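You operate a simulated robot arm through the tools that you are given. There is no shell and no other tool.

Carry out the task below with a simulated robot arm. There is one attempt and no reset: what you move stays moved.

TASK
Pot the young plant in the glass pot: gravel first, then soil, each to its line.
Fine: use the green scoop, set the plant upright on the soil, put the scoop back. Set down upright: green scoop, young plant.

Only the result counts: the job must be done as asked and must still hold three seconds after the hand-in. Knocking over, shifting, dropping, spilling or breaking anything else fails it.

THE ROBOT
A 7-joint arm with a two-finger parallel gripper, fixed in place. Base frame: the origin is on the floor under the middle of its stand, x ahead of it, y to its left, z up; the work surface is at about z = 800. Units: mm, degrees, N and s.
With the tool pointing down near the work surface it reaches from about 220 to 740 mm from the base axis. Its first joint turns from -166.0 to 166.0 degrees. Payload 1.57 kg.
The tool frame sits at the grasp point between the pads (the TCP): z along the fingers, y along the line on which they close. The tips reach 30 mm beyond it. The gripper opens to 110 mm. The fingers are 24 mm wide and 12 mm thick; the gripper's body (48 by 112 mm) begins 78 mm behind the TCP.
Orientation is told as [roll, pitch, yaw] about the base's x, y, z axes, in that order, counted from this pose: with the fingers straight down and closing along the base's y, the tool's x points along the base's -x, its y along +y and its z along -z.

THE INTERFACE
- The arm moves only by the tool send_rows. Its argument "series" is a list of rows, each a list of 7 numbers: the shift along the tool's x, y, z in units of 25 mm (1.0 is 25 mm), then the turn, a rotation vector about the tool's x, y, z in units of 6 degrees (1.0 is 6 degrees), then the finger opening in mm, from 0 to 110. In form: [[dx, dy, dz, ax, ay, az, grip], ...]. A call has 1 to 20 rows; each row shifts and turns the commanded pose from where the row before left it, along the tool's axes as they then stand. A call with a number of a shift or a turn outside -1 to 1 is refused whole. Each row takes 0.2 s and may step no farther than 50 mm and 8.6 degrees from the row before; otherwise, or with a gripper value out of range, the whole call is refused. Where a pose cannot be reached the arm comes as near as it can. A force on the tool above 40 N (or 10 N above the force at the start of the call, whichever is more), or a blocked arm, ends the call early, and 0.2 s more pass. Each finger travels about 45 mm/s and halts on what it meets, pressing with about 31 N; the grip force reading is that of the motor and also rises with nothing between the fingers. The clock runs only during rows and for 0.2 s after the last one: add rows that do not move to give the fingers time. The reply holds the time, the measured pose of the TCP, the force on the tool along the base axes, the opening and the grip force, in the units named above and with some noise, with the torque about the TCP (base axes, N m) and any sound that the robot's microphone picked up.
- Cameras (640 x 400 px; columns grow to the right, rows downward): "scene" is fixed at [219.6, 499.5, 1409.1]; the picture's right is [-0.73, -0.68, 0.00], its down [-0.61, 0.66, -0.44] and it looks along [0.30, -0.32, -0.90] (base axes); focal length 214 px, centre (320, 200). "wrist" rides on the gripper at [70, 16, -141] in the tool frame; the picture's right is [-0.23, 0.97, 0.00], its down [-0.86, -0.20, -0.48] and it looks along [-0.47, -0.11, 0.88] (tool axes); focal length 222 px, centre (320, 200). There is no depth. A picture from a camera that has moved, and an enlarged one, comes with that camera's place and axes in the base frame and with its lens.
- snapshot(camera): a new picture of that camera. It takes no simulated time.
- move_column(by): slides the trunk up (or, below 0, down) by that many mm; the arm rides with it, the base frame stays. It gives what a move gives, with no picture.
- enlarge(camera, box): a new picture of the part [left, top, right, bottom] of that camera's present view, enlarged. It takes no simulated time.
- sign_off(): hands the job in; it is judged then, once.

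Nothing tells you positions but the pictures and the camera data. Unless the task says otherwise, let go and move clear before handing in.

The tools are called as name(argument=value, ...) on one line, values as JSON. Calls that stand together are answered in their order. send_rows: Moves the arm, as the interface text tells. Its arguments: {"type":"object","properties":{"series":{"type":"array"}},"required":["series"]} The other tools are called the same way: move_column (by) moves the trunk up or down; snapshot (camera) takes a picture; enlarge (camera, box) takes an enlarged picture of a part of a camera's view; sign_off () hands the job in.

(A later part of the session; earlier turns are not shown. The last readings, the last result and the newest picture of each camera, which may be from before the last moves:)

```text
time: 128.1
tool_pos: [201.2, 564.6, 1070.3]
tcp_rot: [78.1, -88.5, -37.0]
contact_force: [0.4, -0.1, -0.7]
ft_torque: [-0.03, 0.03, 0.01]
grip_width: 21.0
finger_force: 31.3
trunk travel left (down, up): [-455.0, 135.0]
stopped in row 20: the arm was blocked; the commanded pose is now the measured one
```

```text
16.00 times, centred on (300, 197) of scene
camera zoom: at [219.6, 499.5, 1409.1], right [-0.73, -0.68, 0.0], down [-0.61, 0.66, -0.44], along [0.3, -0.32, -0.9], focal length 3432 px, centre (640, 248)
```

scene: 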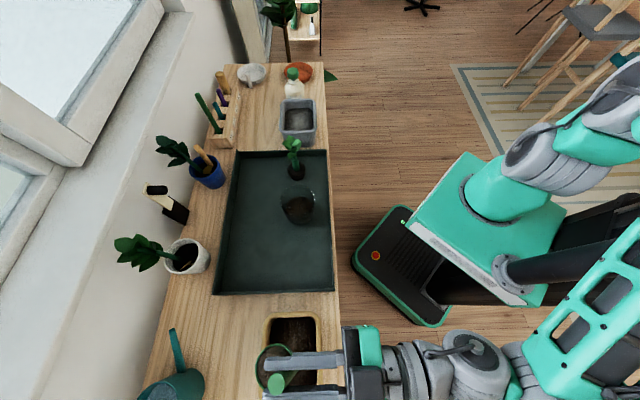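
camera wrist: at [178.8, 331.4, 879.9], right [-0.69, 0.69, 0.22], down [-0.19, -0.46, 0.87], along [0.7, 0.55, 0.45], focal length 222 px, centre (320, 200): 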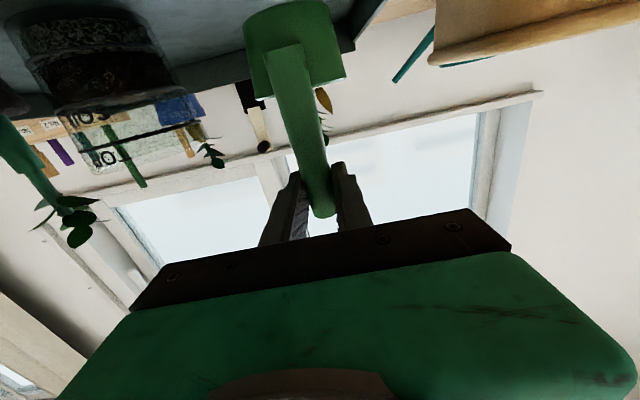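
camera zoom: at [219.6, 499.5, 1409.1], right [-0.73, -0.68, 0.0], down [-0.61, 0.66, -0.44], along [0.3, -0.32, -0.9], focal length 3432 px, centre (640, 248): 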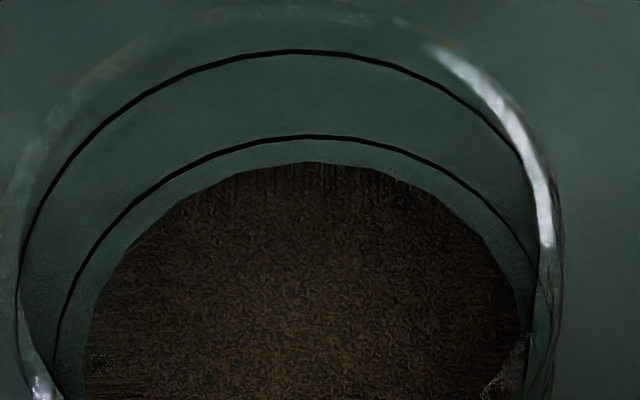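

The pot is at the soil line. The arm stopped a bit short beside the soil bin, but the cup is upright above it. I'll re-align over the bin centre and lower before tipping out the leftover.

send_rows(series=[[0, 0.3, 0.2, -0.33, 0, 0, 5], [0, 0.45, 0.2, -0.33, 0, 0, 5], [0, 0.4, 0, 0, 0, 0, 5]])

enlarge(camera="scene", box=[240, 300, 368, 400])

```text
time: 128.9
tool_pos: [186.8, 591.9, 1073.8]
tcp_rot: [81.7, -88.4, -36.2]
contact_force: [-0.2, -0.6, -0.2]
ft_torque: [0.0, 0.01, 0.0]
grip_width: 20.5
finger_force: 30.5
trunk travel left (down, up): [-455.0, 135.0]
```

```text
4.00 times, centred on (304, 350) of scene
camera zoom: at [219.6, 499.5, 1409.1], right [-0.73, -0.68, 0.0], down [-0.61, 0.66, -0.44], along [0.3, -0.32, -0.9], focal length 858 px, centre (384, -400)
```

zoom: 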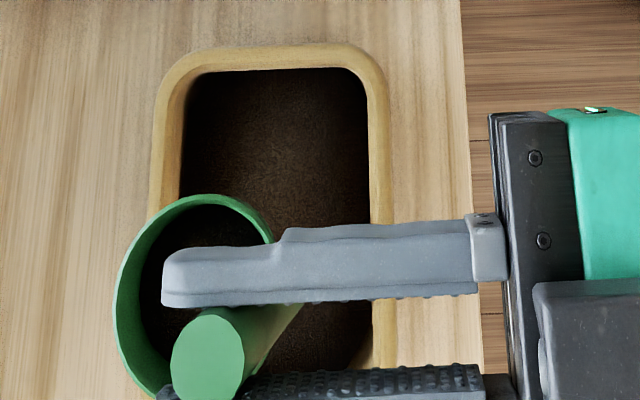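

move_column(by=-42)

send_rows(series=[[0, 0, 0, 0, 1, 0, 5], [0, 0, 0, 0, 1, 0, 5], [0, 0, 0, 0, 1, 0, 5], [0, 0, 0, 0, 1, 0, 5], [-0.04, 0, 0.384, 0, 1, 0, 5], [-0.116, 0, 0.36, 0, 1, 0, 5], [-0.122, 0, 0.37, 0, 1, 0, 5], [-0.131, 0, 0.377, 0, 1, 0, 5]])

enlarge(camera="scene", box=[240, 300, 368, 400])

```text
time: 129.8
tool_pos: [187.2, 592.0, 1031.8]
tcp_rot: [83.0, -88.4, -37.6]
contact_force: [0.5, -0.3, -1.4]
ft_torque: [-0.01, 0.02, 0.07]
grip_width: 20.6
finger_force: 31.3
trunk travel left (down, up): [-413.0, 177.0]
```

```text
time: 131.6
tool_pos: [211.9, 618.8, 1019.7]
tcp_rot: [2.0, -41.7, 44.0]
contact_force: [-0.5, 0.3, -0.5]
ft_torque: [-0.01, 0.02, -0.01]
grip_width: 20.5
finger_force: 31.1
trunk travel left (down, up): [-413.0, 177.0]
```

```text
4.00 times, centred on (304, 350) of scene
camera zoom: at [219.6, 499.5, 1409.1], right [-0.73, -0.68, 0.0], down [-0.61, 0.66, -0.44], along [0.3, -0.32, -0.9], focal length 858 px, centre (384, -400)
```

zoom: 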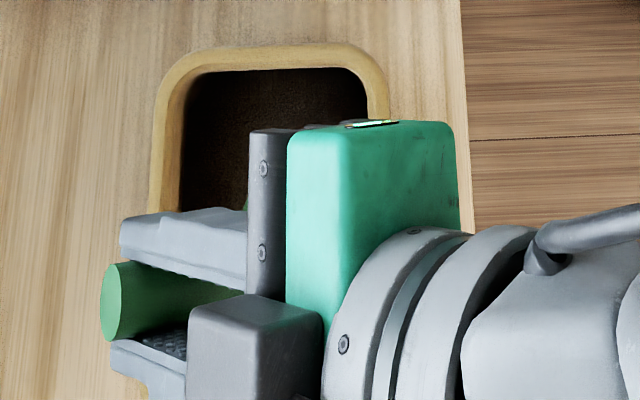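

send_rows(series=[[-0.137, 0, 0.381, 0, 1, 0, 5], [-0.153, 0, 0.398, 0, 1, 0, 5], [-0.175, 0, 0.364, 0, 1, 0, 5], [-0.173, 0, 0.406, 0, 1, 0, 5], [-0.186, 0, 0.41, 0, 1, 0, 5], [-0.2, 0, 0.37, 0, 1, 0, 5], [0, 0, 0, 0, 0, 0, 5], [0, 0, 0, 0, 0, 0, 5], [0, 0, 0, 0, 0, 0, 5]])

enlarge(camera="scene", box=[240, 300, 368, 400])

enlarge(camera="wrist", box=[180, 0, 420, 150])

```text
time: 133.6
tool_pos: [223.1, 653.6, 980.5]
tcp_rot: [3.6, -6.6, 45.1]
contact_force: [0.0, 0.4, -1.2]
ft_torque: [0.03, -0.03, -0.04]
grip_width: 20.4
finger_force: 31.0
out of reach, approached as far as the arm can: row 6
trunk travel left (down, up): [-413.0, 177.0]
```

```text
4.00 times, centred on (304, 350) of scene
camera zoom: at [219.6, 499.5, 1409.1], right [-0.73, -0.68, 0.0], down [-0.61, 0.66, -0.44], along [0.3, -0.32, -0.9], focal length 858 px, centre (384, -400)
```

zoom: 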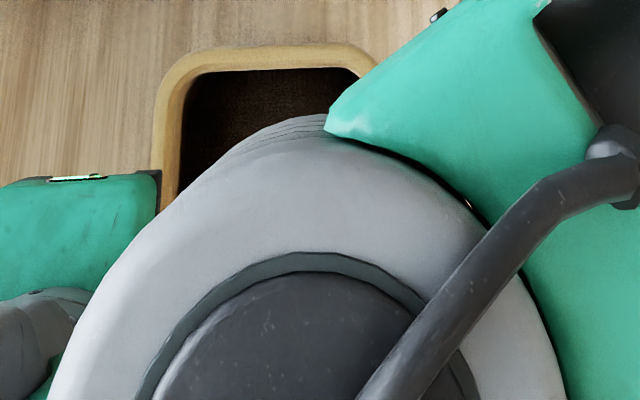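

```text
2.67 times, centred on (300, 75) of wrist
camera zoom: at [157.4, 598.0, 1112.6], right [-0.53, 0.84, 0.09], down [0.72, 0.4, 0.56], along [0.44, 0.36, -0.82], focal length 592 px, centre (373, 533)
```

zoom: 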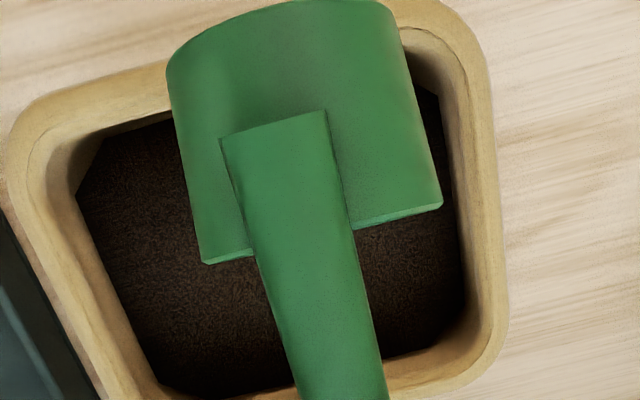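

The leftover is back in the bin. I'll raise, right the cup, and go to the scoop's original place.

move_column(by=45)

send_rows(series=[[0.238, -0.3, -0.028, 0, -1, 0, 5], [0.234, -0.55, -0.052, 0, -1, 0, 5], [0.227, -0.65, -0.077, 0, -1, 0, 5], [0.218, -0.65, -0.1, 0, -1, 0, 5], [0.207, -0.65, -0.122, 0, -1, 0, 5], [0.193, -0.65, -0.143, 0, -1, 0, 5], [0.177, -0.65, -0.162, 0, -1, 0, 5], [0.159, -0.65, -0.18, 0, -1, 0, 5], [0.139, -0.65, -0.196, 0, -1, 0, 5], [0.118, -0.65, -0.209, 0, -1, 0, 5], [0.095, -0.65, -0.22, 0, -1, 0, 5], [0.072, -0.65, -0.229, 0, -1, 0, 5], [0.047, -0.65, -0.235, 0, -1, 0, 5], [0.02, -0.5, -0.2, 0, -0.67, 0, 5]])

snapshot(camera="scene")

snapshot(camera="wrist")

```text
time: 134.4
tool_pos: [224.3, 653.2, 1024.2]
tcp_rot: [3.5, -6.6, 45.0]
contact_force: [0.7, 0.9, -0.4]
ft_torque: [0.01, 0.0, 0.01]
grip_width: 20.5
finger_force: 30.9
trunk travel left (down, up): [-458.0, 132.0]
```

```text
time: 137.4
tool_pos: [315.7, 443.3, 1010.5]
tcp_rot: [70.8, -86.3, -25.3]
contact_force: [0.1, 1.3, -0.7]
ft_torque: [0.02, 0.0, 0.0]
grip_width: 20.8
finger_force: 30.5
trunk travel left (down, up): [-458.0, 132.0]
```

```text
taken
```

scene: 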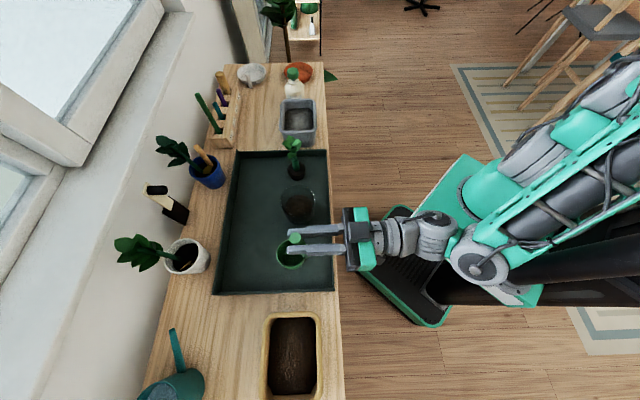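

```text
taken
camera wrist: at [200.9, 356.5, 945.7], right [-0.68, 0.68, 0.29], down [-0.14, -0.51, 0.85], along [0.72, 0.54, 0.44], focal length 222 px, centre (320, 200)
```

wrist: 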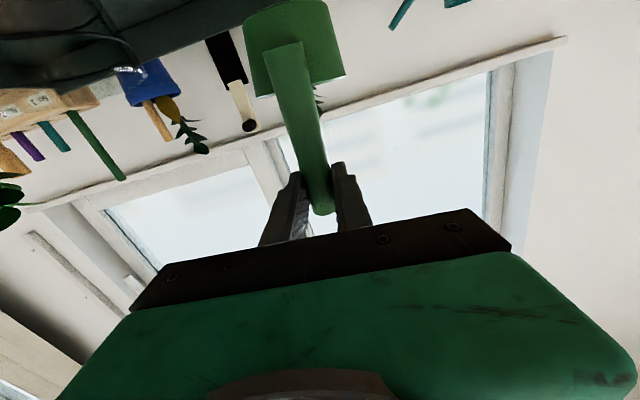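

I'll correct the small roll, line up with the original grasp pose, and lower toward the tray.

send_rows(series=[[0, 0.02, -0.19, 0, 0, -0.29, 5], [0, 0.02, -0.19, 0, 0, -0.29, 5]])

move_column(by=-82)

enlarge(camera="scene", box=[260, 200, 388, 280])

enlarge(camera="wrist", box=[180, 0, 420, 150])

```text
time: 138.0
tool_pos: [308.4, 437.8, 1011.4]
tcp_rot: [3.3, -88.7, 42.2]
contact_force: [1.0, -0.8, -0.3]
ft_torque: [0.02, -0.01, -0.01]
grip_width: 20.4
finger_force: 30.6
trunk travel left (down, up): [-458.0, 132.0]
```

```text
time: 139.2
tool_pos: [308.7, 437.4, 930.8]
tcp_rot: [3.9, -88.6, 41.6]
contact_force: [0.0, 0.6, -0.6]
ft_torque: [0.01, 0.01, -0.01]
grip_width: 20.6
finger_force: 31.6
trunk travel left (down, up): [-376.0, 214.0]
```

```text
5.00 times, centred on (324, 240) of scene
camera zoom: at [219.6, 499.5, 1409.1], right [-0.73, -0.68, 0.0], down [-0.61, 0.66, -0.44], along [0.3, -0.32, -0.9], focal length 1072 px, centre (300, 0)
```

zoom: 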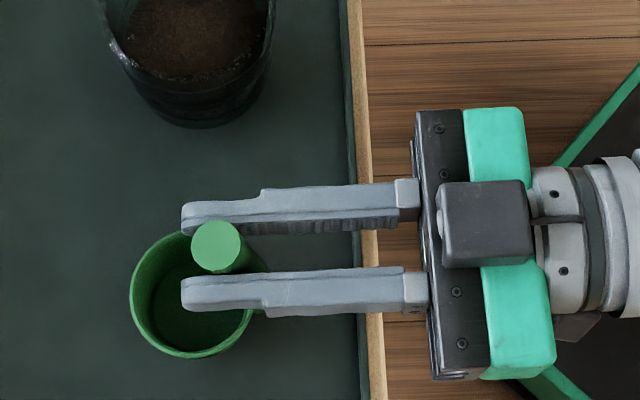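

```text
2.67 times, centred on (300, 75) of wrist
camera zoom: at [197.3, 347.5, 863.1], right [-0.69, 0.69, 0.23], down [-0.18, -0.47, 0.87], along [0.7, 0.56, 0.45], focal length 592 px, centre (373, 533)
```

zoom: 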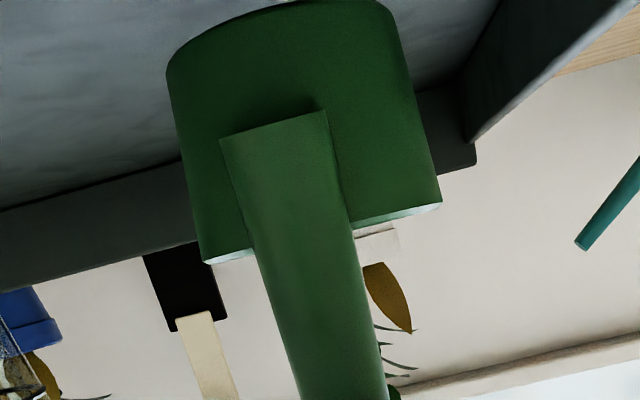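

The scoop slid about 7 mm forward and tilted about 2° in the grip during the earlier bump. I'll compensate for both and then lower in small steps.

send_rows(series=[[0, 0, -0.21, 0, -0.2, 0, 5], [0, 0, -0.21, 0, -0.2, 0, 5]])

move_column(by=-10)

enlarge(camera="scene", box=[260, 200, 388, 280])

snapshot(camera="wrist")

```text
time: 139.8
tool_pos: [301.0, 430.1, 931.9]
tcp_rot: [174.5, -88.9, -128.8]
contact_force: [0.7, -0.1, -0.7]
ft_torque: [-0.01, 0.04, 0.02]
grip_width: 20.5
finger_force: 31.1
trunk travel left (down, up): [-376.0, 214.0]
```

```text
time: 140.4
tool_pos: [301.3, 429.8, 920.3]
tcp_rot: [175.4, -88.9, -129.9]
contact_force: [0.2, 0.8, -2.3]
ft_torque: [0.03, -0.02, -0.01]
grip_width: 20.6
finger_force: 30.8
trunk travel left (down, up): [-366.0, 224.0]
```

```text
5.00 times, centred on (324, 240) of scene
camera zoom: at [219.6, 499.5, 1409.1], right [-0.73, -0.68, 0.0], down [-0.61, 0.66, -0.44], along [0.3, -0.32, -0.9], focal length 1072 px, centre (300, 0)
```

zoom: 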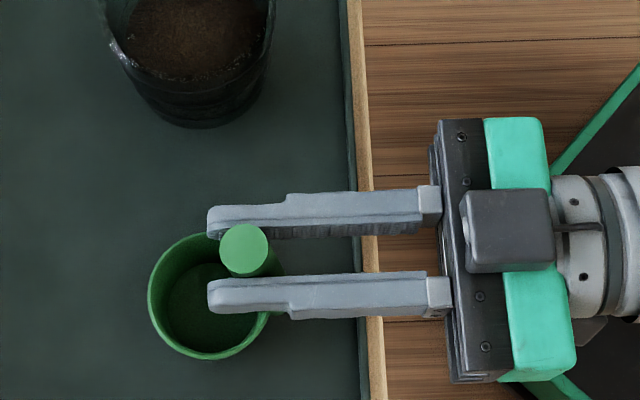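

```text
taken
camera wrist: at [191.8, 341.8, 847.5], right [-0.7, 0.68, 0.23], down [-0.2, -0.49, 0.85], along [0.69, 0.54, 0.48], focal length 222 px, centre (320, 200)
```

wrist: 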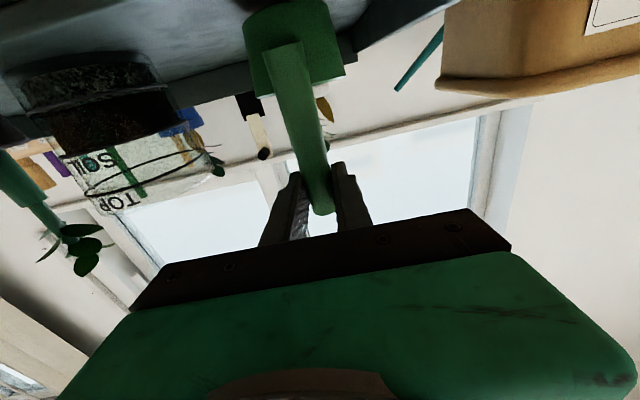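

enlarge(camera="wrist", box=[0, 30, 208, 220])

move_column(by=-4)

```text
2.11 times, centred on (104, 125) of wrist
camera zoom: at [191.8, 341.8, 847.5], right [-0.7, 0.68, 0.23], down [-0.2, -0.49, 0.85], along [0.69, 0.54, 0.48], focal length 468 px, centre (775, 358)
```

zoom: 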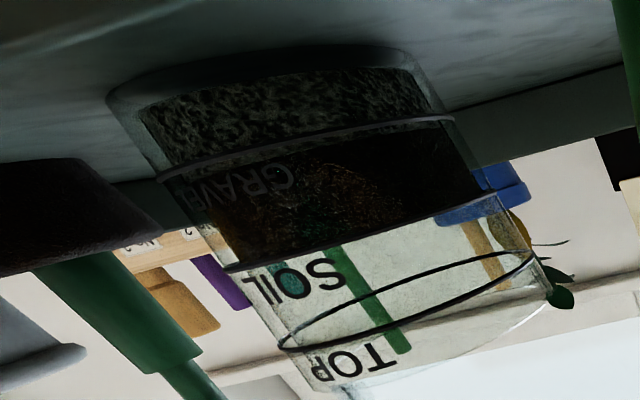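

```text
time: 140.9
tool_pos: [302.1, 430.9, 916.2]
tcp_rot: [175.5, -88.9, -129.9]
contact_force: [0.5, -0.7, -0.9]
ft_torque: [-0.02, -0.01, 0.01]
grip_width: 20.5
finger_force: 30.9
trunk travel left (down, up): [-362.0, 228.0]
```

The side view confirms gravel and soil each sit at their line. I'll keep lowering the scoop in small steps until it touches.

move_column(by=-3)

move_column(by=-3)

enlarge(camera="scene", box=[260, 200, 388, 280])

```text
time: 141.4
tool_pos: [301.1, 430.3, 914.2]
tcp_rot: [174.6, -88.7, -129.1]
contact_force: [0.6, -0.3, 6.6]
ft_torque: [0.02, -0.12, -0.01]
grip_width: 20.8
finger_force: 30.7
trunk travel left (down, up): [-359.0, 231.0]
```

```text
time: 142.0
tool_pos: [301.0, 430.1, 914.0]
tcp_rot: [172.6, -88.5, -127.1]
contact_force: [0.2, -0.3, 25.3]
ft_torque: [0.11, -0.3, -0.02]
grip_width: 20.6
finger_force: 31.1
trunk travel left (down, up): [-356.0, 234.0]
```

```text
5.00 times, centred on (324, 240) of scene
camera zoom: at [219.6, 499.5, 1409.1], right [-0.73, -0.68, 0.0], down [-0.61, 0.66, -0.44], along [0.3, -0.32, -0.9], focal length 1072 px, centre (300, 0)
```

zoom: 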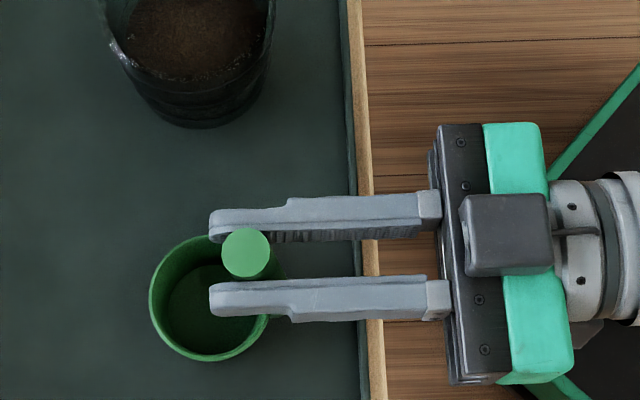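

move_column(by=2.5)

send_rows(series=[[0, 0, 0, 0, 0, 0, 22], [0, 0, 0, 0, 0, 0, 24], [0, 0, 0, 0, 0, 0, 28], [0, 0, 0, 0, 0, 0, 35], [0, 0, 0, 0, 0, 0, 45], [0, 0, 0, 0, 0, 0, 60], [0, 0, 0, 0, 0, 0, 70], [0, 0, 0, 0, 0, 0, 70]])

enlarge(camera="scene", box=[260, 200, 388, 280])

snapshot(camera="wrist")

```text
time: 142.5
tool_pos: [301.6, 429.9, 915.4]
tcp_rot: [173.7, -88.8, -128.3]
contact_force: [2.6, 3.5, 21.7]
ft_torque: [0.53, -0.54, 0.04]
grip_width: 20.8
finger_force: 30.6
trunk travel left (down, up): [-359.0, 231.0]
```

```text
time: 144.3
tool_pos: [301.7, 429.8, 912.5]
tcp_rot: [175.4, -88.9, -130.0]
contact_force: [-0.4, 0.0, 0.4]
ft_torque: [-0.01, 0.0, -0.01]
grip_width: 70.1
finger_force: 0.0
trunk travel left (down, up): [-359.0, 231.0]
```

```text
5.00 times, centred on (324, 240) of scene
camera zoom: at [219.6, 499.5, 1409.1], right [-0.73, -0.68, 0.0], down [-0.61, 0.66, -0.44], along [0.3, -0.32, -0.9], focal length 1072 px, centre (300, 0)
```

zoom: 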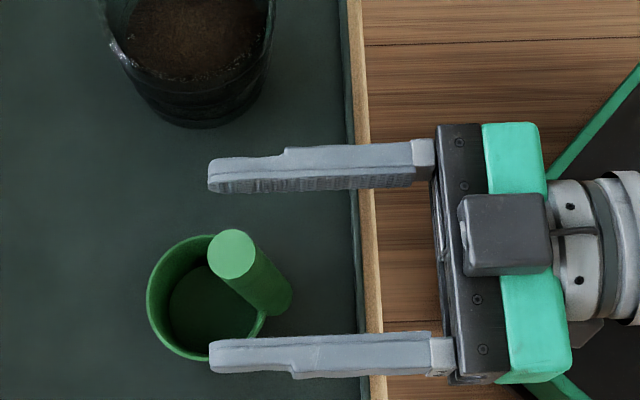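

```text
taken
camera wrist: at [191.9, 341.8, 840.0], right [-0.7, 0.68, 0.23], down [-0.2, -0.49, 0.85], along [0.69, 0.54, 0.48], focal length 222 px, centre (320, 200)
```

wrist: 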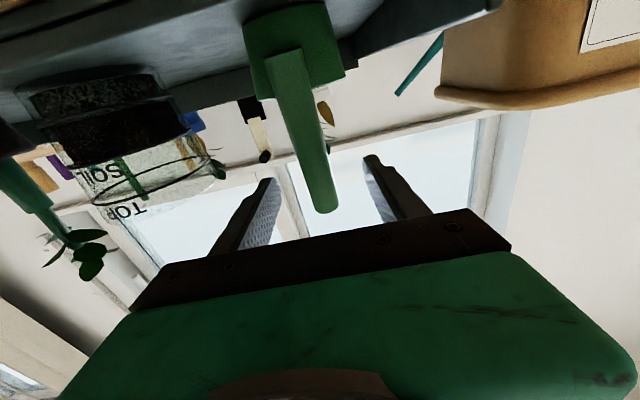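

The scoop is standing upright back in its place. I'll lift the open hand straight up and clear, then move toward the plant.

move_column(by=75)

enlarge(camera="scene", box=[260, 200, 388, 280])

send_rows(series=[[0, -0.94, -0.03, 0, 0, 0, 80], [0, -0.94, -0.03, 0, 0, 0, 80], [0, -0.94, -0.03, 0, 0, 0, 80], [0, -0.94, -0.03, 0, 0, 0, 80], [0, -0.94, -0.03, 0, 0, 0, 80], [0, -0.94, -0.03, 0, 0, 0, 80], [0, -0.94, -0.03, 0, 0, 0, 80], [0, -0.94, -0.03, 0, 0, 0, 80], [0, -0.94, -0.03, 0, 0, 0, 80], [0, -0.94, -0.03, 0, 0, 0, 80]])

snapshot(camera="scene")

snapshot(camera="wrist")

```text
time: 145.4
tool_pos: [302.3, 430.2, 987.8]
tcp_rot: [175.7, -88.8, -130.1]
contact_force: [-0.7, -0.3, -0.1]
ft_torque: [0.01, 0.02, 0.01]
grip_width: 69.9
finger_force: 0.1
trunk travel left (down, up): [-434.0, 156.0]
```

```text
5.00 times, centred on (324, 240) of scene
camera zoom: at [219.6, 499.5, 1409.1], right [-0.73, -0.68, 0.0], down [-0.61, 0.66, -0.44], along [0.3, -0.32, -0.9], focal length 1072 px, centre (300, 0)
```

zoom: 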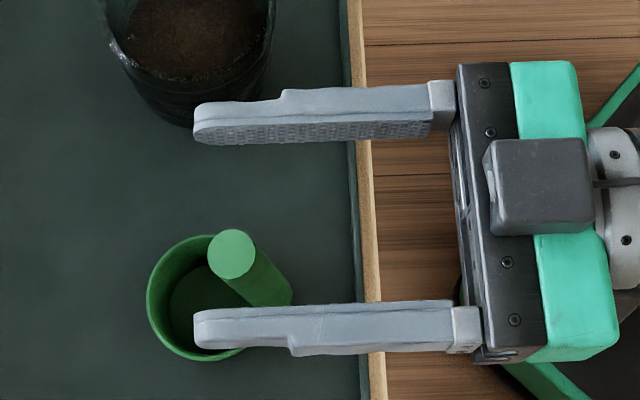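

```text
time: 147.6
tool_pos: [456.9, 257.3, 979.7]
tcp_rot: [176.6, -88.6, -131.2]
contact_force: [0.1, -0.3, 0.1]
ft_torque: [-0.03, 0.03, -0.01]
grip_width: 80.0
finger_force: 0.1
out of reach, approached as far as the arm can: row 10
trunk travel left (down, up): [-434.0, 156.0]
```

```text
taken
```

scene: 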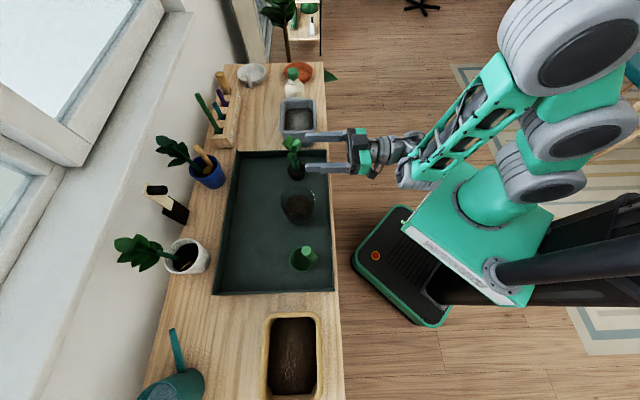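

```text
taken
camera wrist: at [347.4, 168.9, 907.7], right [-0.7, 0.68, 0.23], down [-0.21, -0.5, 0.84], along [0.69, 0.54, 0.49], focal length 222 px, centre (320, 200)
```

wrist: 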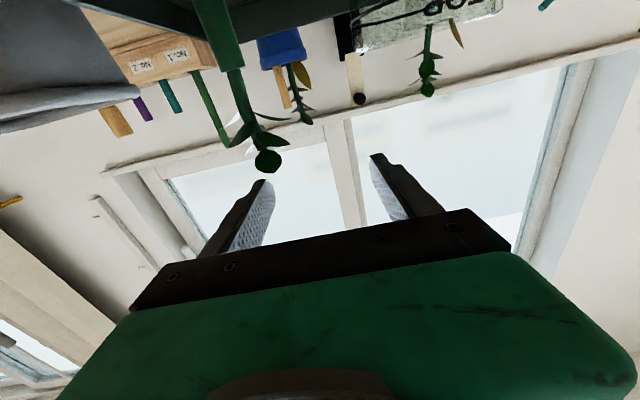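

The hand hit a reach limit at this heading, so I'll turn it about 10° toward the radial direction and approach the plant from there.

send_rows(series=[[0, 0, 0, 0.84, 0, 0, 80], [0, 0, 0, 0.84, 0, 0, 80], [0, -0.785, 0.155, 0, 0, 0, 80], [0, -0.785, 0.155, 0, 0, 0, 80]])

enlarge(camera="scene", box=[260, 120, 388, 200])

snapshot(camera="wrist")

```text
time: 148.6
tool_pos: [486.0, 228.2, 982.9]
tcp_rot: [166.1, -88.9, -130.8]
contact_force: [-0.2, 0.1, 0.6]
ft_torque: [0.01, 0.01, -0.01]
grip_width: 79.8
finger_force: 0.1
trunk travel left (down, up): [-434.0, 156.0]
```

```text
5.00 times, centred on (324, 160) of scene
camera zoom: at [219.6, 499.5, 1409.1], right [-0.73, -0.68, 0.0], down [-0.61, 0.66, -0.44], along [0.3, -0.32, -0.9], focal length 1072 px, centre (300, 400)
```

zoom: 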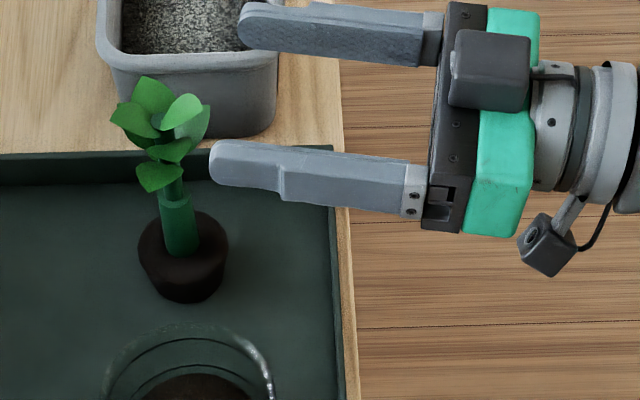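

```text
taken
camera wrist: at [361.3, 161.2, 909.9], right [-0.57, 0.79, 0.23], down [-0.28, -0.45, 0.85], along [0.77, 0.41, 0.48], focal length 222 px, centre (320, 200)
```

wrist: 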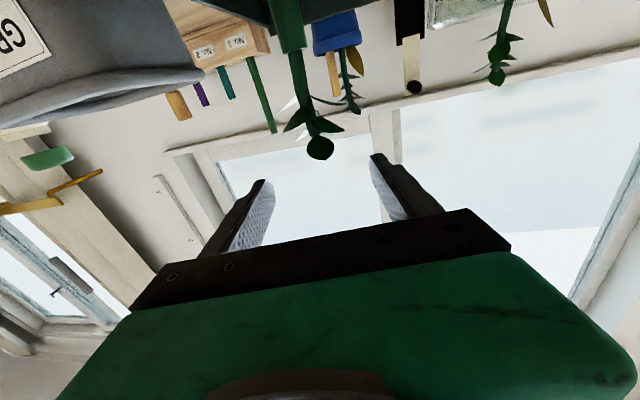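

move_column(by=-107)

enlarge(camera="scene", box=[260, 120, 388, 200])

snapshot(camera="wrist")

```text
time: 150.0
tool_pos: [485.0, 228.8, 876.1]
tcp_rot: [165.6, -88.8, -130.1]
contact_force: [-0.6, -0.4, -0.1]
ft_torque: [0.0, -0.01, -0.01]
grip_width: 79.8
finger_force: 0.1
trunk travel left (down, up): [-327.0, 263.0]
```

```text
5.00 times, centred on (324, 160) of scene
camera zoom: at [219.6, 499.5, 1409.1], right [-0.73, -0.68, 0.0], down [-0.61, 0.66, -0.44], along [0.3, -0.32, -0.9], focal length 1072 px, centre (300, 400)
```

zoom: 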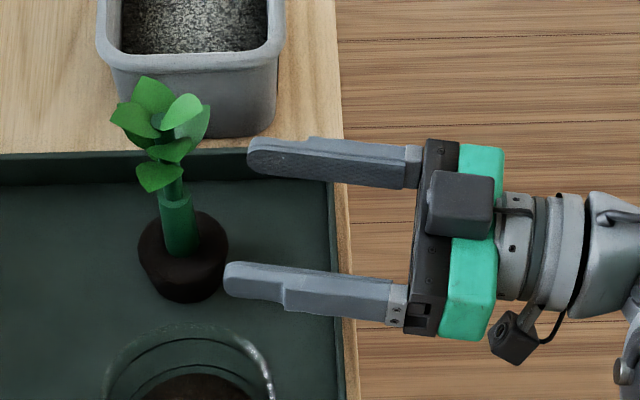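

```text
taken
camera wrist: at [361.0, 161.4, 803.0], right [-0.57, 0.79, 0.23], down [-0.28, -0.45, 0.85], along [0.77, 0.41, 0.48], focal length 222 px, centre (320, 200)
```

wrist: 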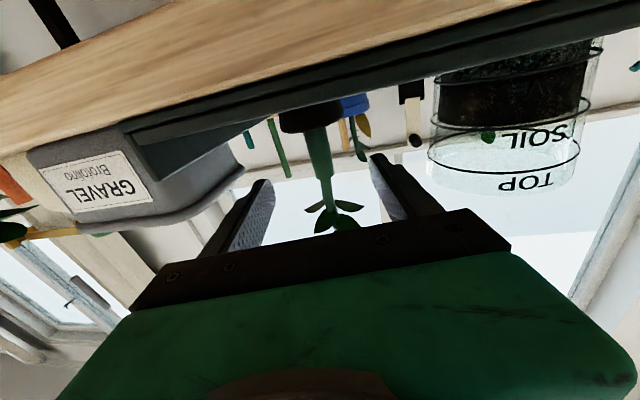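

I'll pitch the hand down about 15° so the wrist camera clears the table edge, then advance so the open fingers straddle the plant's stem sleeve.

send_rows(series=[[0, 0, 0, 0, 0.84, 0, 80], [0, 0, 0, 0, 0.84, 0, 80], [0, 0, 0, 0, 0.84, 0, 80]])

send_rows(series=[[-0.235, 0.03, 0.82, 0, 0, 0, 80], [-0.235, 0.03, 0.82, 0, 0, 0, 80]])

enlarge(camera="scene", box=[260, 120, 388, 200])

snapshot(camera="wrist")

```text
time: 150.7
tool_pos: [456.5, 224.7, 826.4]
tcp_rot: [-3.6, -83.4, 38.8]
contact_force: [-1.7, -3.8, 9.8]
ft_torque: [-0.47, -0.25, -0.26]
grip_width: 82.2
finger_force: 1.6
out of reach, approached as far as the arm can: row 1, 2, 3
trunk travel left (down, up): [-327.0, 263.0]
stopped in row 3: the force on the tool passed its limit at 79 N (the readings are from after the stop); the commanded pose is now the measured one
```

```text
time: 151.1
tool_pos: [467.3, 238.6, 825.0]
tcp_rot: [-9.1, -84.3, 44.4]
contact_force: [1.9, 1.2, 9.7]
ft_torque: [-0.38, -0.08, 0.11]
grip_width: 80.2
finger_force: 0.3
out of reach, approached as far as the arm can: row 1, 2
trunk travel left (down, up): [-327.0, 263.0]
stopped in row 2: the force on the tool passed its limit at 45 N (the readings are from after the stop); the commanded pose is now the measured one
```

```text
5.00 times, centred on (324, 160) of scene
camera zoom: at [219.6, 499.5, 1409.1], right [-0.73, -0.68, 0.0], down [-0.61, 0.66, -0.44], along [0.3, -0.32, -0.9], focal length 1072 px, centre (300, 400)
```

zoom: 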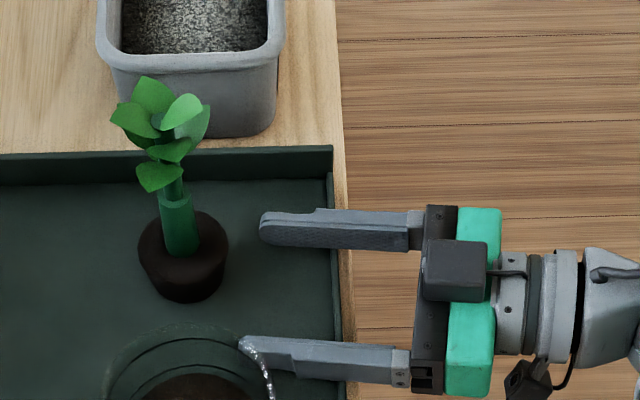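

```text
taken
camera wrist: at [338.4, 165.6, 769.0], right [-0.55, 0.81, 0.21], down [-0.21, -0.38, 0.9], along [0.81, 0.45, 0.38], focal length 222 px, centre (320, 200)
```

wrist: 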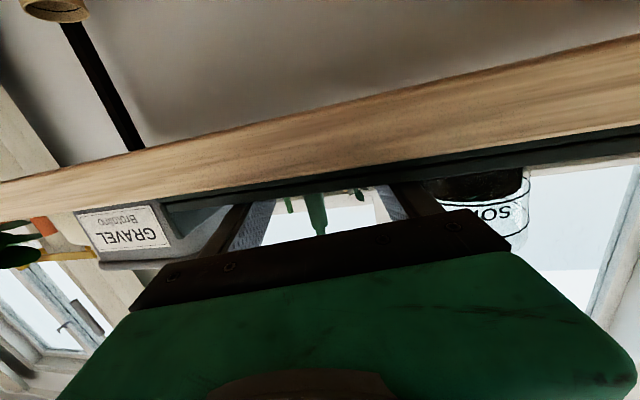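

The arm hit a reach limit and dropped onto the tray edge. I'll lift straight up with the trunk now and then check that nothing moved.

move_column(by=60)

snapshot(camera="scene")

enlarge(camera="scene", box=[260, 140, 356, 230])

snapshot(camera="wrist")

```text
time: 152.1
tool_pos: [467.5, 237.4, 883.7]
tcp_rot: [-7.8, -84.0, 43.3]
contact_force: [0.2, 0.2, -0.1]
ft_torque: [-0.01, -0.01, -0.01]
grip_width: 79.8
finger_force: 0.1
trunk travel left (down, up): [-387.0, 203.0]
```

```text
taken
```

scene: 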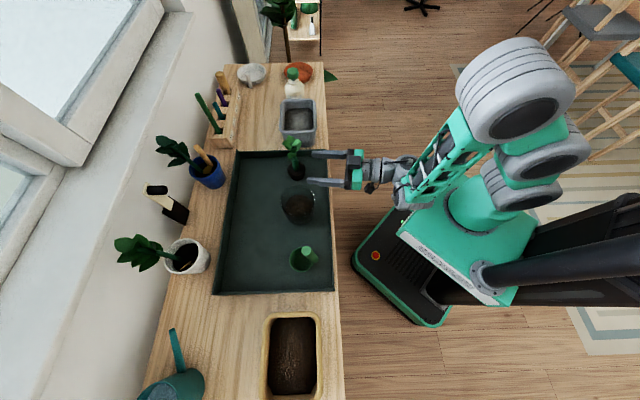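

```text
4.44 times, centred on (308, 185) of scene
camera zoom: at [219.6, 499.5, 1409.1], right [-0.73, -0.68, 0.0], down [-0.61, 0.66, -0.44], along [0.3, -0.32, -0.9], focal length 953 px, centre (373, 267)
```

zoom: 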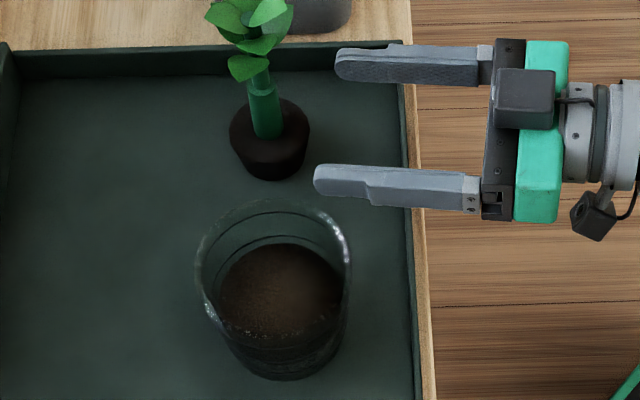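

```text
taken
camera wrist: at [338.0, 165.1, 828.2], right [-0.55, 0.81, 0.21], down [-0.21, -0.38, 0.9], along [0.81, 0.45, 0.37], focal length 222 px, centre (320, 200)
```

wrist: 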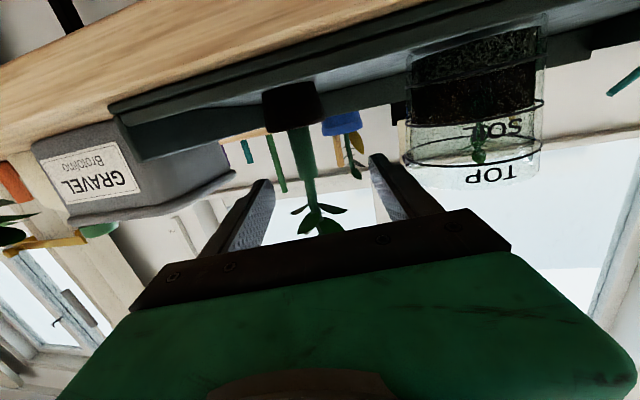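

Nothing shifted: the tray, pot and plant are where they were. The arm needs to be higher relative to its trunk to avoid that limit, so I'll raise the hand with the arm first, one step at a time.

send_rows(series=[[-0.8, 0, -0.083, 0, 0, 0, 80], [-0.8, 0, -0.083, 0, 0, 0, 80], [-0.8, 0, -0.083, 0, 0, 0, 80], [-0.8, 0, -0.083, 0, 0, 0, 80], [-0.8, 0, -0.083, 0, 0, 0, 80]])

```text
time: 153.3
tool_pos: [434.4, 231.0, 904.3]
tcp_rot: [-8.5, -84.4, 43.7]
contact_force: [0.3, -0.2, -0.6]
ft_torque: [-0.03, 0.0, 0.01]
grip_width: 80.1
finger_force: 0.1
out of reach, approached as far as the arm can: row 1, 2, 3, 4, 5
trunk travel left (down, up): [-387.0, 203.0]
```

move_column(by=130)

enlarge(camera="scene", box=[260, 120, 420, 220])

```text
time: 154.9
tool_pos: [435.6, 229.7, 1035.9]
tcp_rot: [-8.4, -84.3, 43.7]
contact_force: [0.0, 0.2, -0.4]
ft_torque: [0.0, -0.01, 0.01]
grip_width: 80.0
finger_force: 0.1
trunk travel left (down, up): [-517.0, 73.0]
```

```text
4.00 times, centred on (340, 170) of scene
camera zoom: at [219.6, 499.5, 1409.1], right [-0.73, -0.68, 0.0], down [-0.61, 0.66, -0.44], along [0.3, -0.32, -0.9], focal length 858 px, centre (240, 320)
```

zoom: 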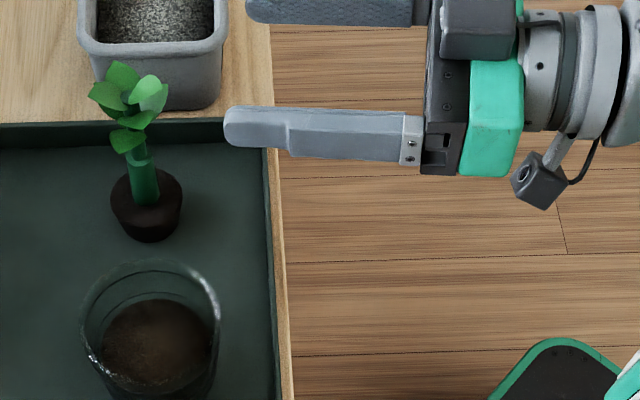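

send_rows(series=[[-0.08, -0.22, 0.82, 0, 0, 0, 110], [-0.08, -0.22, 0.82, 0, 0, 0, 110], [-0.08, -0.22, 0.82, 0, 0, 0, 110], [-0.08, -0.22, 0.82, 0, 0, 0, 110], [-0.08, -0.22, 0.82, 0, 0, 0, 110]])

```text
time: 156.1
tool_pos: [495.8, 251.6, 992.6]
tcp_rot: [-8.9, -84.6, 44.1]
contact_force: [-0.6, -0.1, 0.0]
ft_torque: [-0.04, 0.01, 0.01]
grip_width: 109.9
finger_force: 0.0
out of reach, approached as far as the arm can: row 1, 2, 3, 4, 5
trunk travel left (down, up): [-517.0, 73.0]
```

send_rows(series=[[-0.45, 0, 0.56, 0, 0, 0, 110], [-0.45, 0, 0.56, 0, 0, 0, 110], [-0.45, 0, 0.56, 0, 0, 0, 110]])

enlarge(camera="scene", box=[260, 120, 420, 220])

```text
time: 156.9
tool_pos: [495.4, 255.3, 991.0]
tcp_rot: [-8.8, -84.6, 44.0]
contact_force: [0.6, 0.8, -0.8]
ft_torque: [-0.03, -0.02, -0.01]
grip_width: 110.0
finger_force: 0.0
out of reach, approached as far as the arm can: row 1, 2, 3
trunk travel left (down, up): [-517.0, 73.0]
```

```text
4.00 times, centred on (340, 170) of scene
camera zoom: at [219.6, 499.5, 1409.1], right [-0.73, -0.68, 0.0], down [-0.61, 0.66, -0.44], along [0.3, -0.32, -0.9], focal length 858 px, centre (240, 320)
```

zoom: 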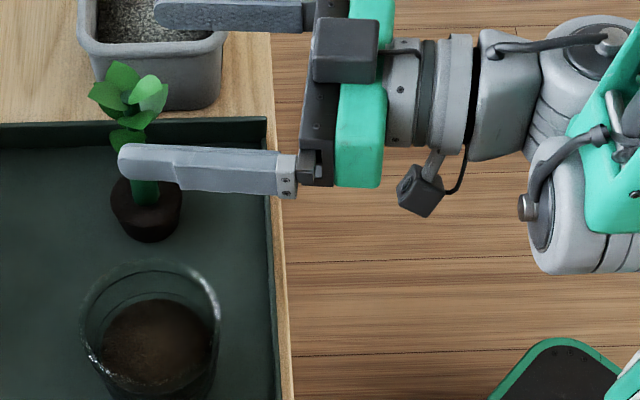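

send_rows(series=[[0, 0, -0.2, 0, 1, 0, 110], [0, 0, -0.2, 0, 1, 0, 110]])

```text
time: 157.5
tool_pos: [453.0, 233.5, 946.1]
tcp_rot: [-3.3, -75.8, 38.5]
contact_force: [0.4, -0.2, -0.9]
ft_torque: [0.01, 0.01, 0.04]
grip_width: 109.9
finger_force: 0.1
out of reach, approached as far as the arm can: row 1, 2
trunk travel left (down, up): [-517.0, 73.0]
```

The arm is stuck near a folding limit on this side. I'll raise the trunk for clearance and slide back toward the scoop side, where I can lift the arm relative to the trunk, then return along the high route that worked for the gravel.

move_column(by=65)

send_rows(series=[[0, 0.8, 0, 0, 0, 0, 80], [0, 0.8, 0, 0, 0, 0, 80], [0, 0.8, 0, 0, 0, 0, 80]])

```text
time: 158.5
tool_pos: [452.4, 234.0, 1012.0]
tcp_rot: [-3.6, -75.7, 38.5]
contact_force: [0.5, -0.7, 0.0]
ft_torque: [0.0, -0.01, -0.01]
grip_width: 109.9
finger_force: 0.1
trunk travel left (down, up): [-582.0, 8.0]
```

```text
time: 159.3
tool_pos: [418.3, 282.9, 1010.4]
tcp_rot: [-3.4, -75.8, 38.6]
contact_force: [-0.5, 0.1, 0.6]
ft_torque: [-0.01, -0.01, -0.01]
grip_width: 80.2
finger_force: 0.0
trunk travel left (down, up): [-582.0, 8.0]
```

send_rows(series=[[-0.065, 0.95, 0.26, 0, 0, 0, 80], [-0.065, 0.95, 0.26, 0, 0, 0, 80], [-0.065, 0.95, 0.26, 0, 0, 0, 80], [-0.065, 0.95, 0.26, 0, 0, 0, 80], [-0.065, 0.95, 0.26, 0, 0, 0, 80]])

```text
time: 160.5
tool_pos: [376.0, 400.0, 1010.7]
tcp_rot: [-3.5, -75.9, 38.7]
contact_force: [0.5, 0.1, 0.1]
ft_torque: [-0.01, 0.0, 0.0]
grip_width: 80.3
finger_force: 0.1
trunk travel left (down, up): [-582.0, 8.0]
```

send_rows(series=[[-0.97, 0, -0.242, 0, 0, 0, 80], [-0.97, 0, -0.242, 0, 0, 0, 80], [-0.97, 0, -0.242, 0, 0, 0, 80], [-0.97, 0, -0.242, 0, 0, 0, 80]])

```text
time: 161.5
tool_pos: [376.1, 400.8, 1111.6]
tcp_rot: [-3.6, -75.8, 38.6]
contact_force: [0.4, 1.0, -1.0]
ft_torque: [0.01, -0.02, 0.0]
grip_width: 79.9
finger_force: 0.0
trunk travel left (down, up): [-582.0, 8.0]
```

send_rows(series=[[-0.97, 0, -0.242, 0, 0, 0, 80], [-0.97, 0, -0.242, 0, 0, 0, 80], [-0.97, 0, -0.242, 0, 0, 0, 80], [-0.97, 0, -0.242, 0, 0, 0, 80]])

```text
time: 162.5
tool_pos: [377.5, 401.1, 1208.3]
tcp_rot: [-3.5, -75.8, 38.6]
contact_force: [-0.6, 0.0, -0.6]
ft_torque: [0.01, -0.02, 0.03]
grip_width: 79.9
finger_force: 0.1
trunk travel left (down, up): [-582.0, 8.0]
```

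move_column(by=-140)

send_rows(series=[[-0.058, -0.892, 0.23, 0, 0, 0, 110], [-0.058, -0.892, 0.23, 0, 0, 0, 110], [-0.058, -0.892, 0.23, 0, 0, 0, 110], [-0.058, -0.892, 0.23, 0, 0, 0, 110], [-0.058, -0.892, 0.23, 0, 0, 0, 110]])

```text
time: 164.2
tool_pos: [376.6, 401.9, 1069.7]
tcp_rot: [-3.4, -75.7, 38.7]
contact_force: [0.0, 0.2, -0.9]
ft_torque: [0.0, -0.01, -0.01]
grip_width: 79.8
finger_force: 0.0
trunk travel left (down, up): [-442.0, 148.0]
```

```text
time: 165.4
tool_pos: [466.3, 328.1, 1070.6]
tcp_rot: [-3.4, -76.0, 38.5]
contact_force: [1.4, 0.4, 0.8]
ft_torque: [0.03, 0.0, -0.01]
grip_width: 110.1
finger_force: 0.1
trunk travel left (down, up): [-442.0, 148.0]
```

send_rows(series=[[-0.058, -0.892, 0.23, 0, 0, 0, 110], [-0.058, -0.892, 0.23, 0, 0, 0, 110], [-0.058, -0.892, 0.23, 0, 0, 0, 110], [-0.058, -0.84, 0.23, 0, 0, 0, 110]])

enlarge(camera="scene", box=[240, 100, 400, 200])

snapshot(camera="wrist")

```text
time: 166.4
tool_pos: [536.5, 269.4, 1070.8]
tcp_rot: [-3.5, -75.7, 38.6]
contact_force: [-0.4, 0.2, -0.5]
ft_torque: [0.02, -0.02, 0.04]
grip_width: 109.9
finger_force: 0.1
trunk travel left (down, up): [-442.0, 148.0]
```

```text
4.00 times, centred on (320, 150) of scene
camera zoom: at [219.6, 499.5, 1409.1], right [-0.73, -0.68, 0.0], down [-0.61, 0.66, -0.44], along [0.3, -0.32, -0.9], focal length 858 px, centre (320, 400)
```

zoom: 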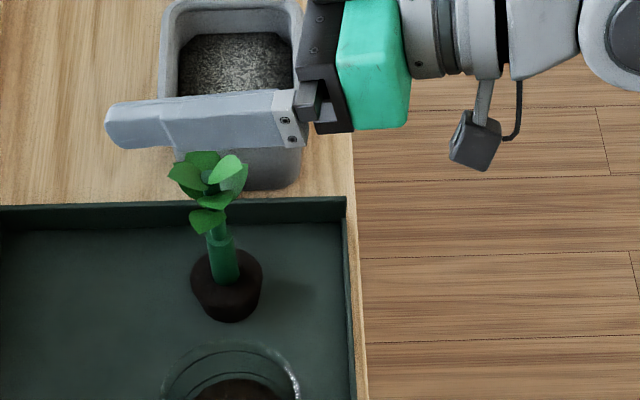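

```text
taken
camera wrist: at [402.0, 193.5, 1036.8], right [-0.52, 0.83, 0.21], down [-0.1, -0.3, 0.95], along [0.85, 0.47, 0.24], focal length 222 px, centre (320, 200)
```

wrist: 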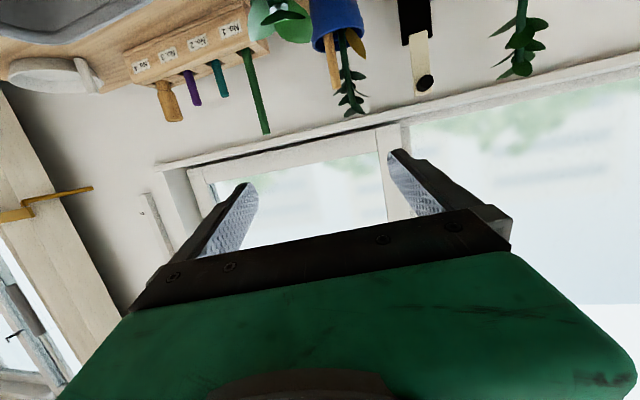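

High above the plant the arm tracks well. I'll lower partway and check alignment against the stem before straddling it.

move_column(by=-75)

snapshot(camera="wrist")

enlarge(camera="scene", box=[240, 100, 400, 200])

```text
time: 167.5
tool_pos: [536.3, 269.5, 996.0]
tcp_rot: [-3.4, -75.8, 38.7]
contact_force: [0.0, -0.5, 0.8]
ft_torque: [0.01, 0.01, 0.0]
grip_width: 110.0
finger_force: 0.0
trunk travel left (down, up): [-367.0, 223.0]
```

```text
taken
camera wrist: at [401.9, 193.8, 962.2], right [-0.52, 0.83, 0.21], down [-0.1, -0.3, 0.95], along [0.85, 0.47, 0.24], focal length 222 px, centre (320, 200)
```

wrist: 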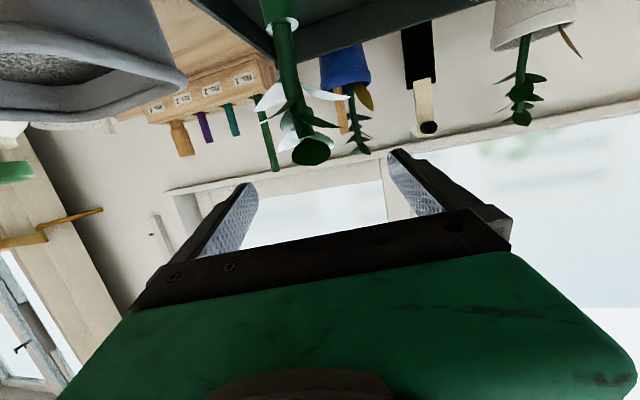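

```text
4.00 times, centred on (320, 150) of scene
camera zoom: at [219.6, 499.5, 1409.1], right [-0.73, -0.68, 0.0], down [-0.61, 0.66, -0.44], along [0.3, -0.32, -0.9], focal length 858 px, centre (320, 400)
```

zoom: 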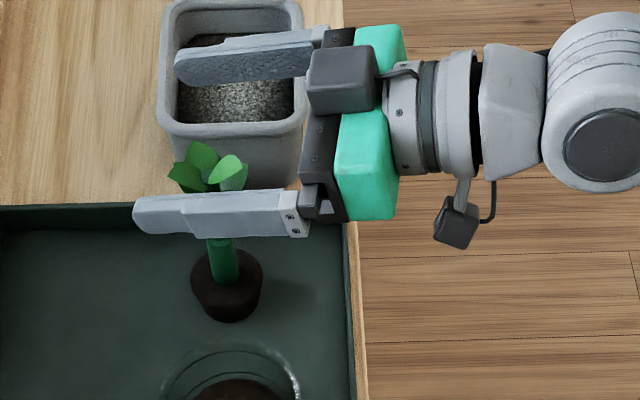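

send_rows(series=[[0, -0.09, 0, 0, 0, 0, 110]])

move_column(by=-60)

snapshot(camera="wrist")

enlarge(camera="scene", box=[240, 100, 400, 200])

```text
time: 167.9
tool_pos: [537.9, 268.6, 995.3]
tcp_rot: [-3.5, -75.8, 38.6]
contact_force: [-0.3, 0.4, 0.0]
ft_torque: [-0.01, -0.01, 0.04]
grip_width: 109.9
finger_force: 0.1
trunk travel left (down, up): [-367.0, 223.0]
```

```text
time: 168.9
tool_pos: [537.7, 267.3, 935.8]
tcp_rot: [-3.5, -75.8, 38.5]
contact_force: [0.1, -0.1, 0.2]
ft_torque: [0.02, 0.0, 0.04]
grip_width: 110.2
finger_force: 0.1
trunk travel left (down, up): [-307.0, 283.0]
```

```text
taken
camera wrist: at [402.8, 192.2, 902.4], right [-0.52, 0.83, 0.21], down [-0.1, -0.3, 0.95], along [0.85, 0.47, 0.24], focal length 222 px, centre (320, 200)
```

wrist: 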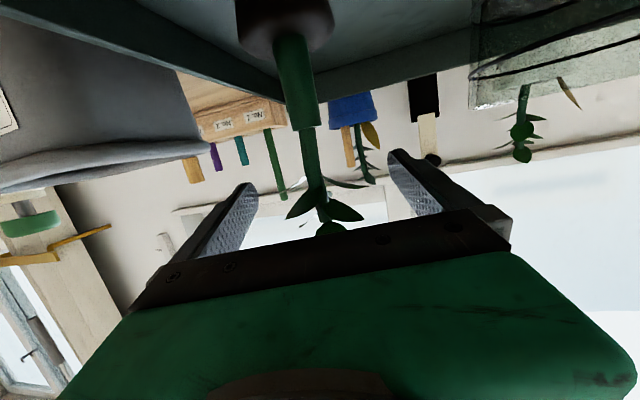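

```text
4.00 times, centred on (320, 150) of scene
camera zoom: at [219.6, 499.5, 1409.1], right [-0.73, -0.68, 0.0], down [-0.61, 0.66, -0.44], along [0.3, -0.32, -0.9], focal length 858 px, centre (320, 400)
```

zoom: 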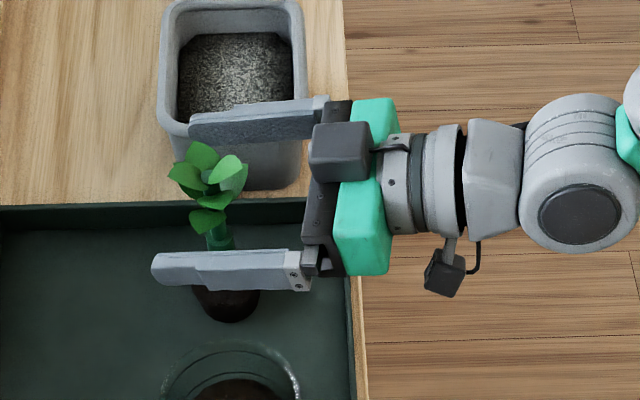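

move_column(by=-61)

snapshot(camera="wrist")

enlarge(camera="scene", box=[240, 100, 400, 200])

```text
time: 169.9
tool_pos: [538.9, 268.0, 875.9]
tcp_rot: [-3.5, -75.8, 38.6]
contact_force: [-0.1, 1.0, 1.0]
ft_torque: [-0.01, 0.03, 0.02]
grip_width: 109.8
finger_force: 0.0
trunk travel left (down, up): [-246.0, 344.0]
```

```text
taken
camera wrist: at [402.8, 192.2, 841.4], right [-0.52, 0.83, 0.21], down [-0.1, -0.3, 0.95], along [0.85, 0.47, 0.24], focal length 222 px, centre (320, 200)
```

wrist: 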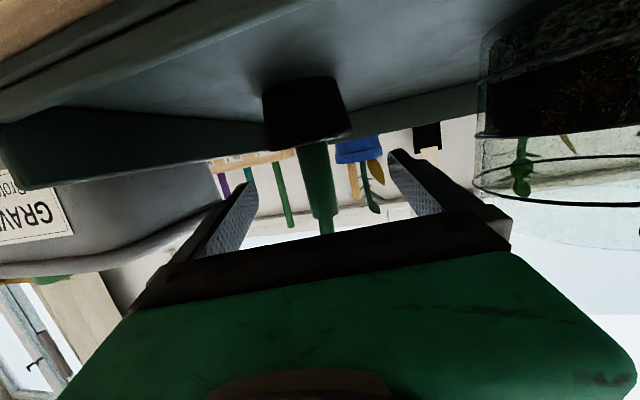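

```text
4.00 times, centred on (320, 150) of scene
camera zoom: at [219.6, 499.5, 1409.1], right [-0.73, -0.68, 0.0], down [-0.61, 0.66, -0.44], along [0.3, -0.32, -0.9], focal length 858 px, centre (320, 400)
```

zoom: 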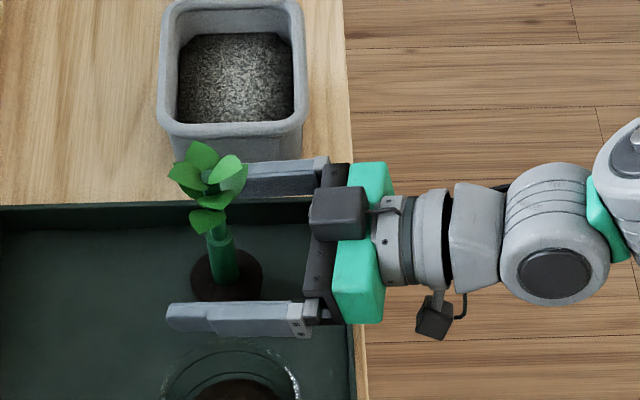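

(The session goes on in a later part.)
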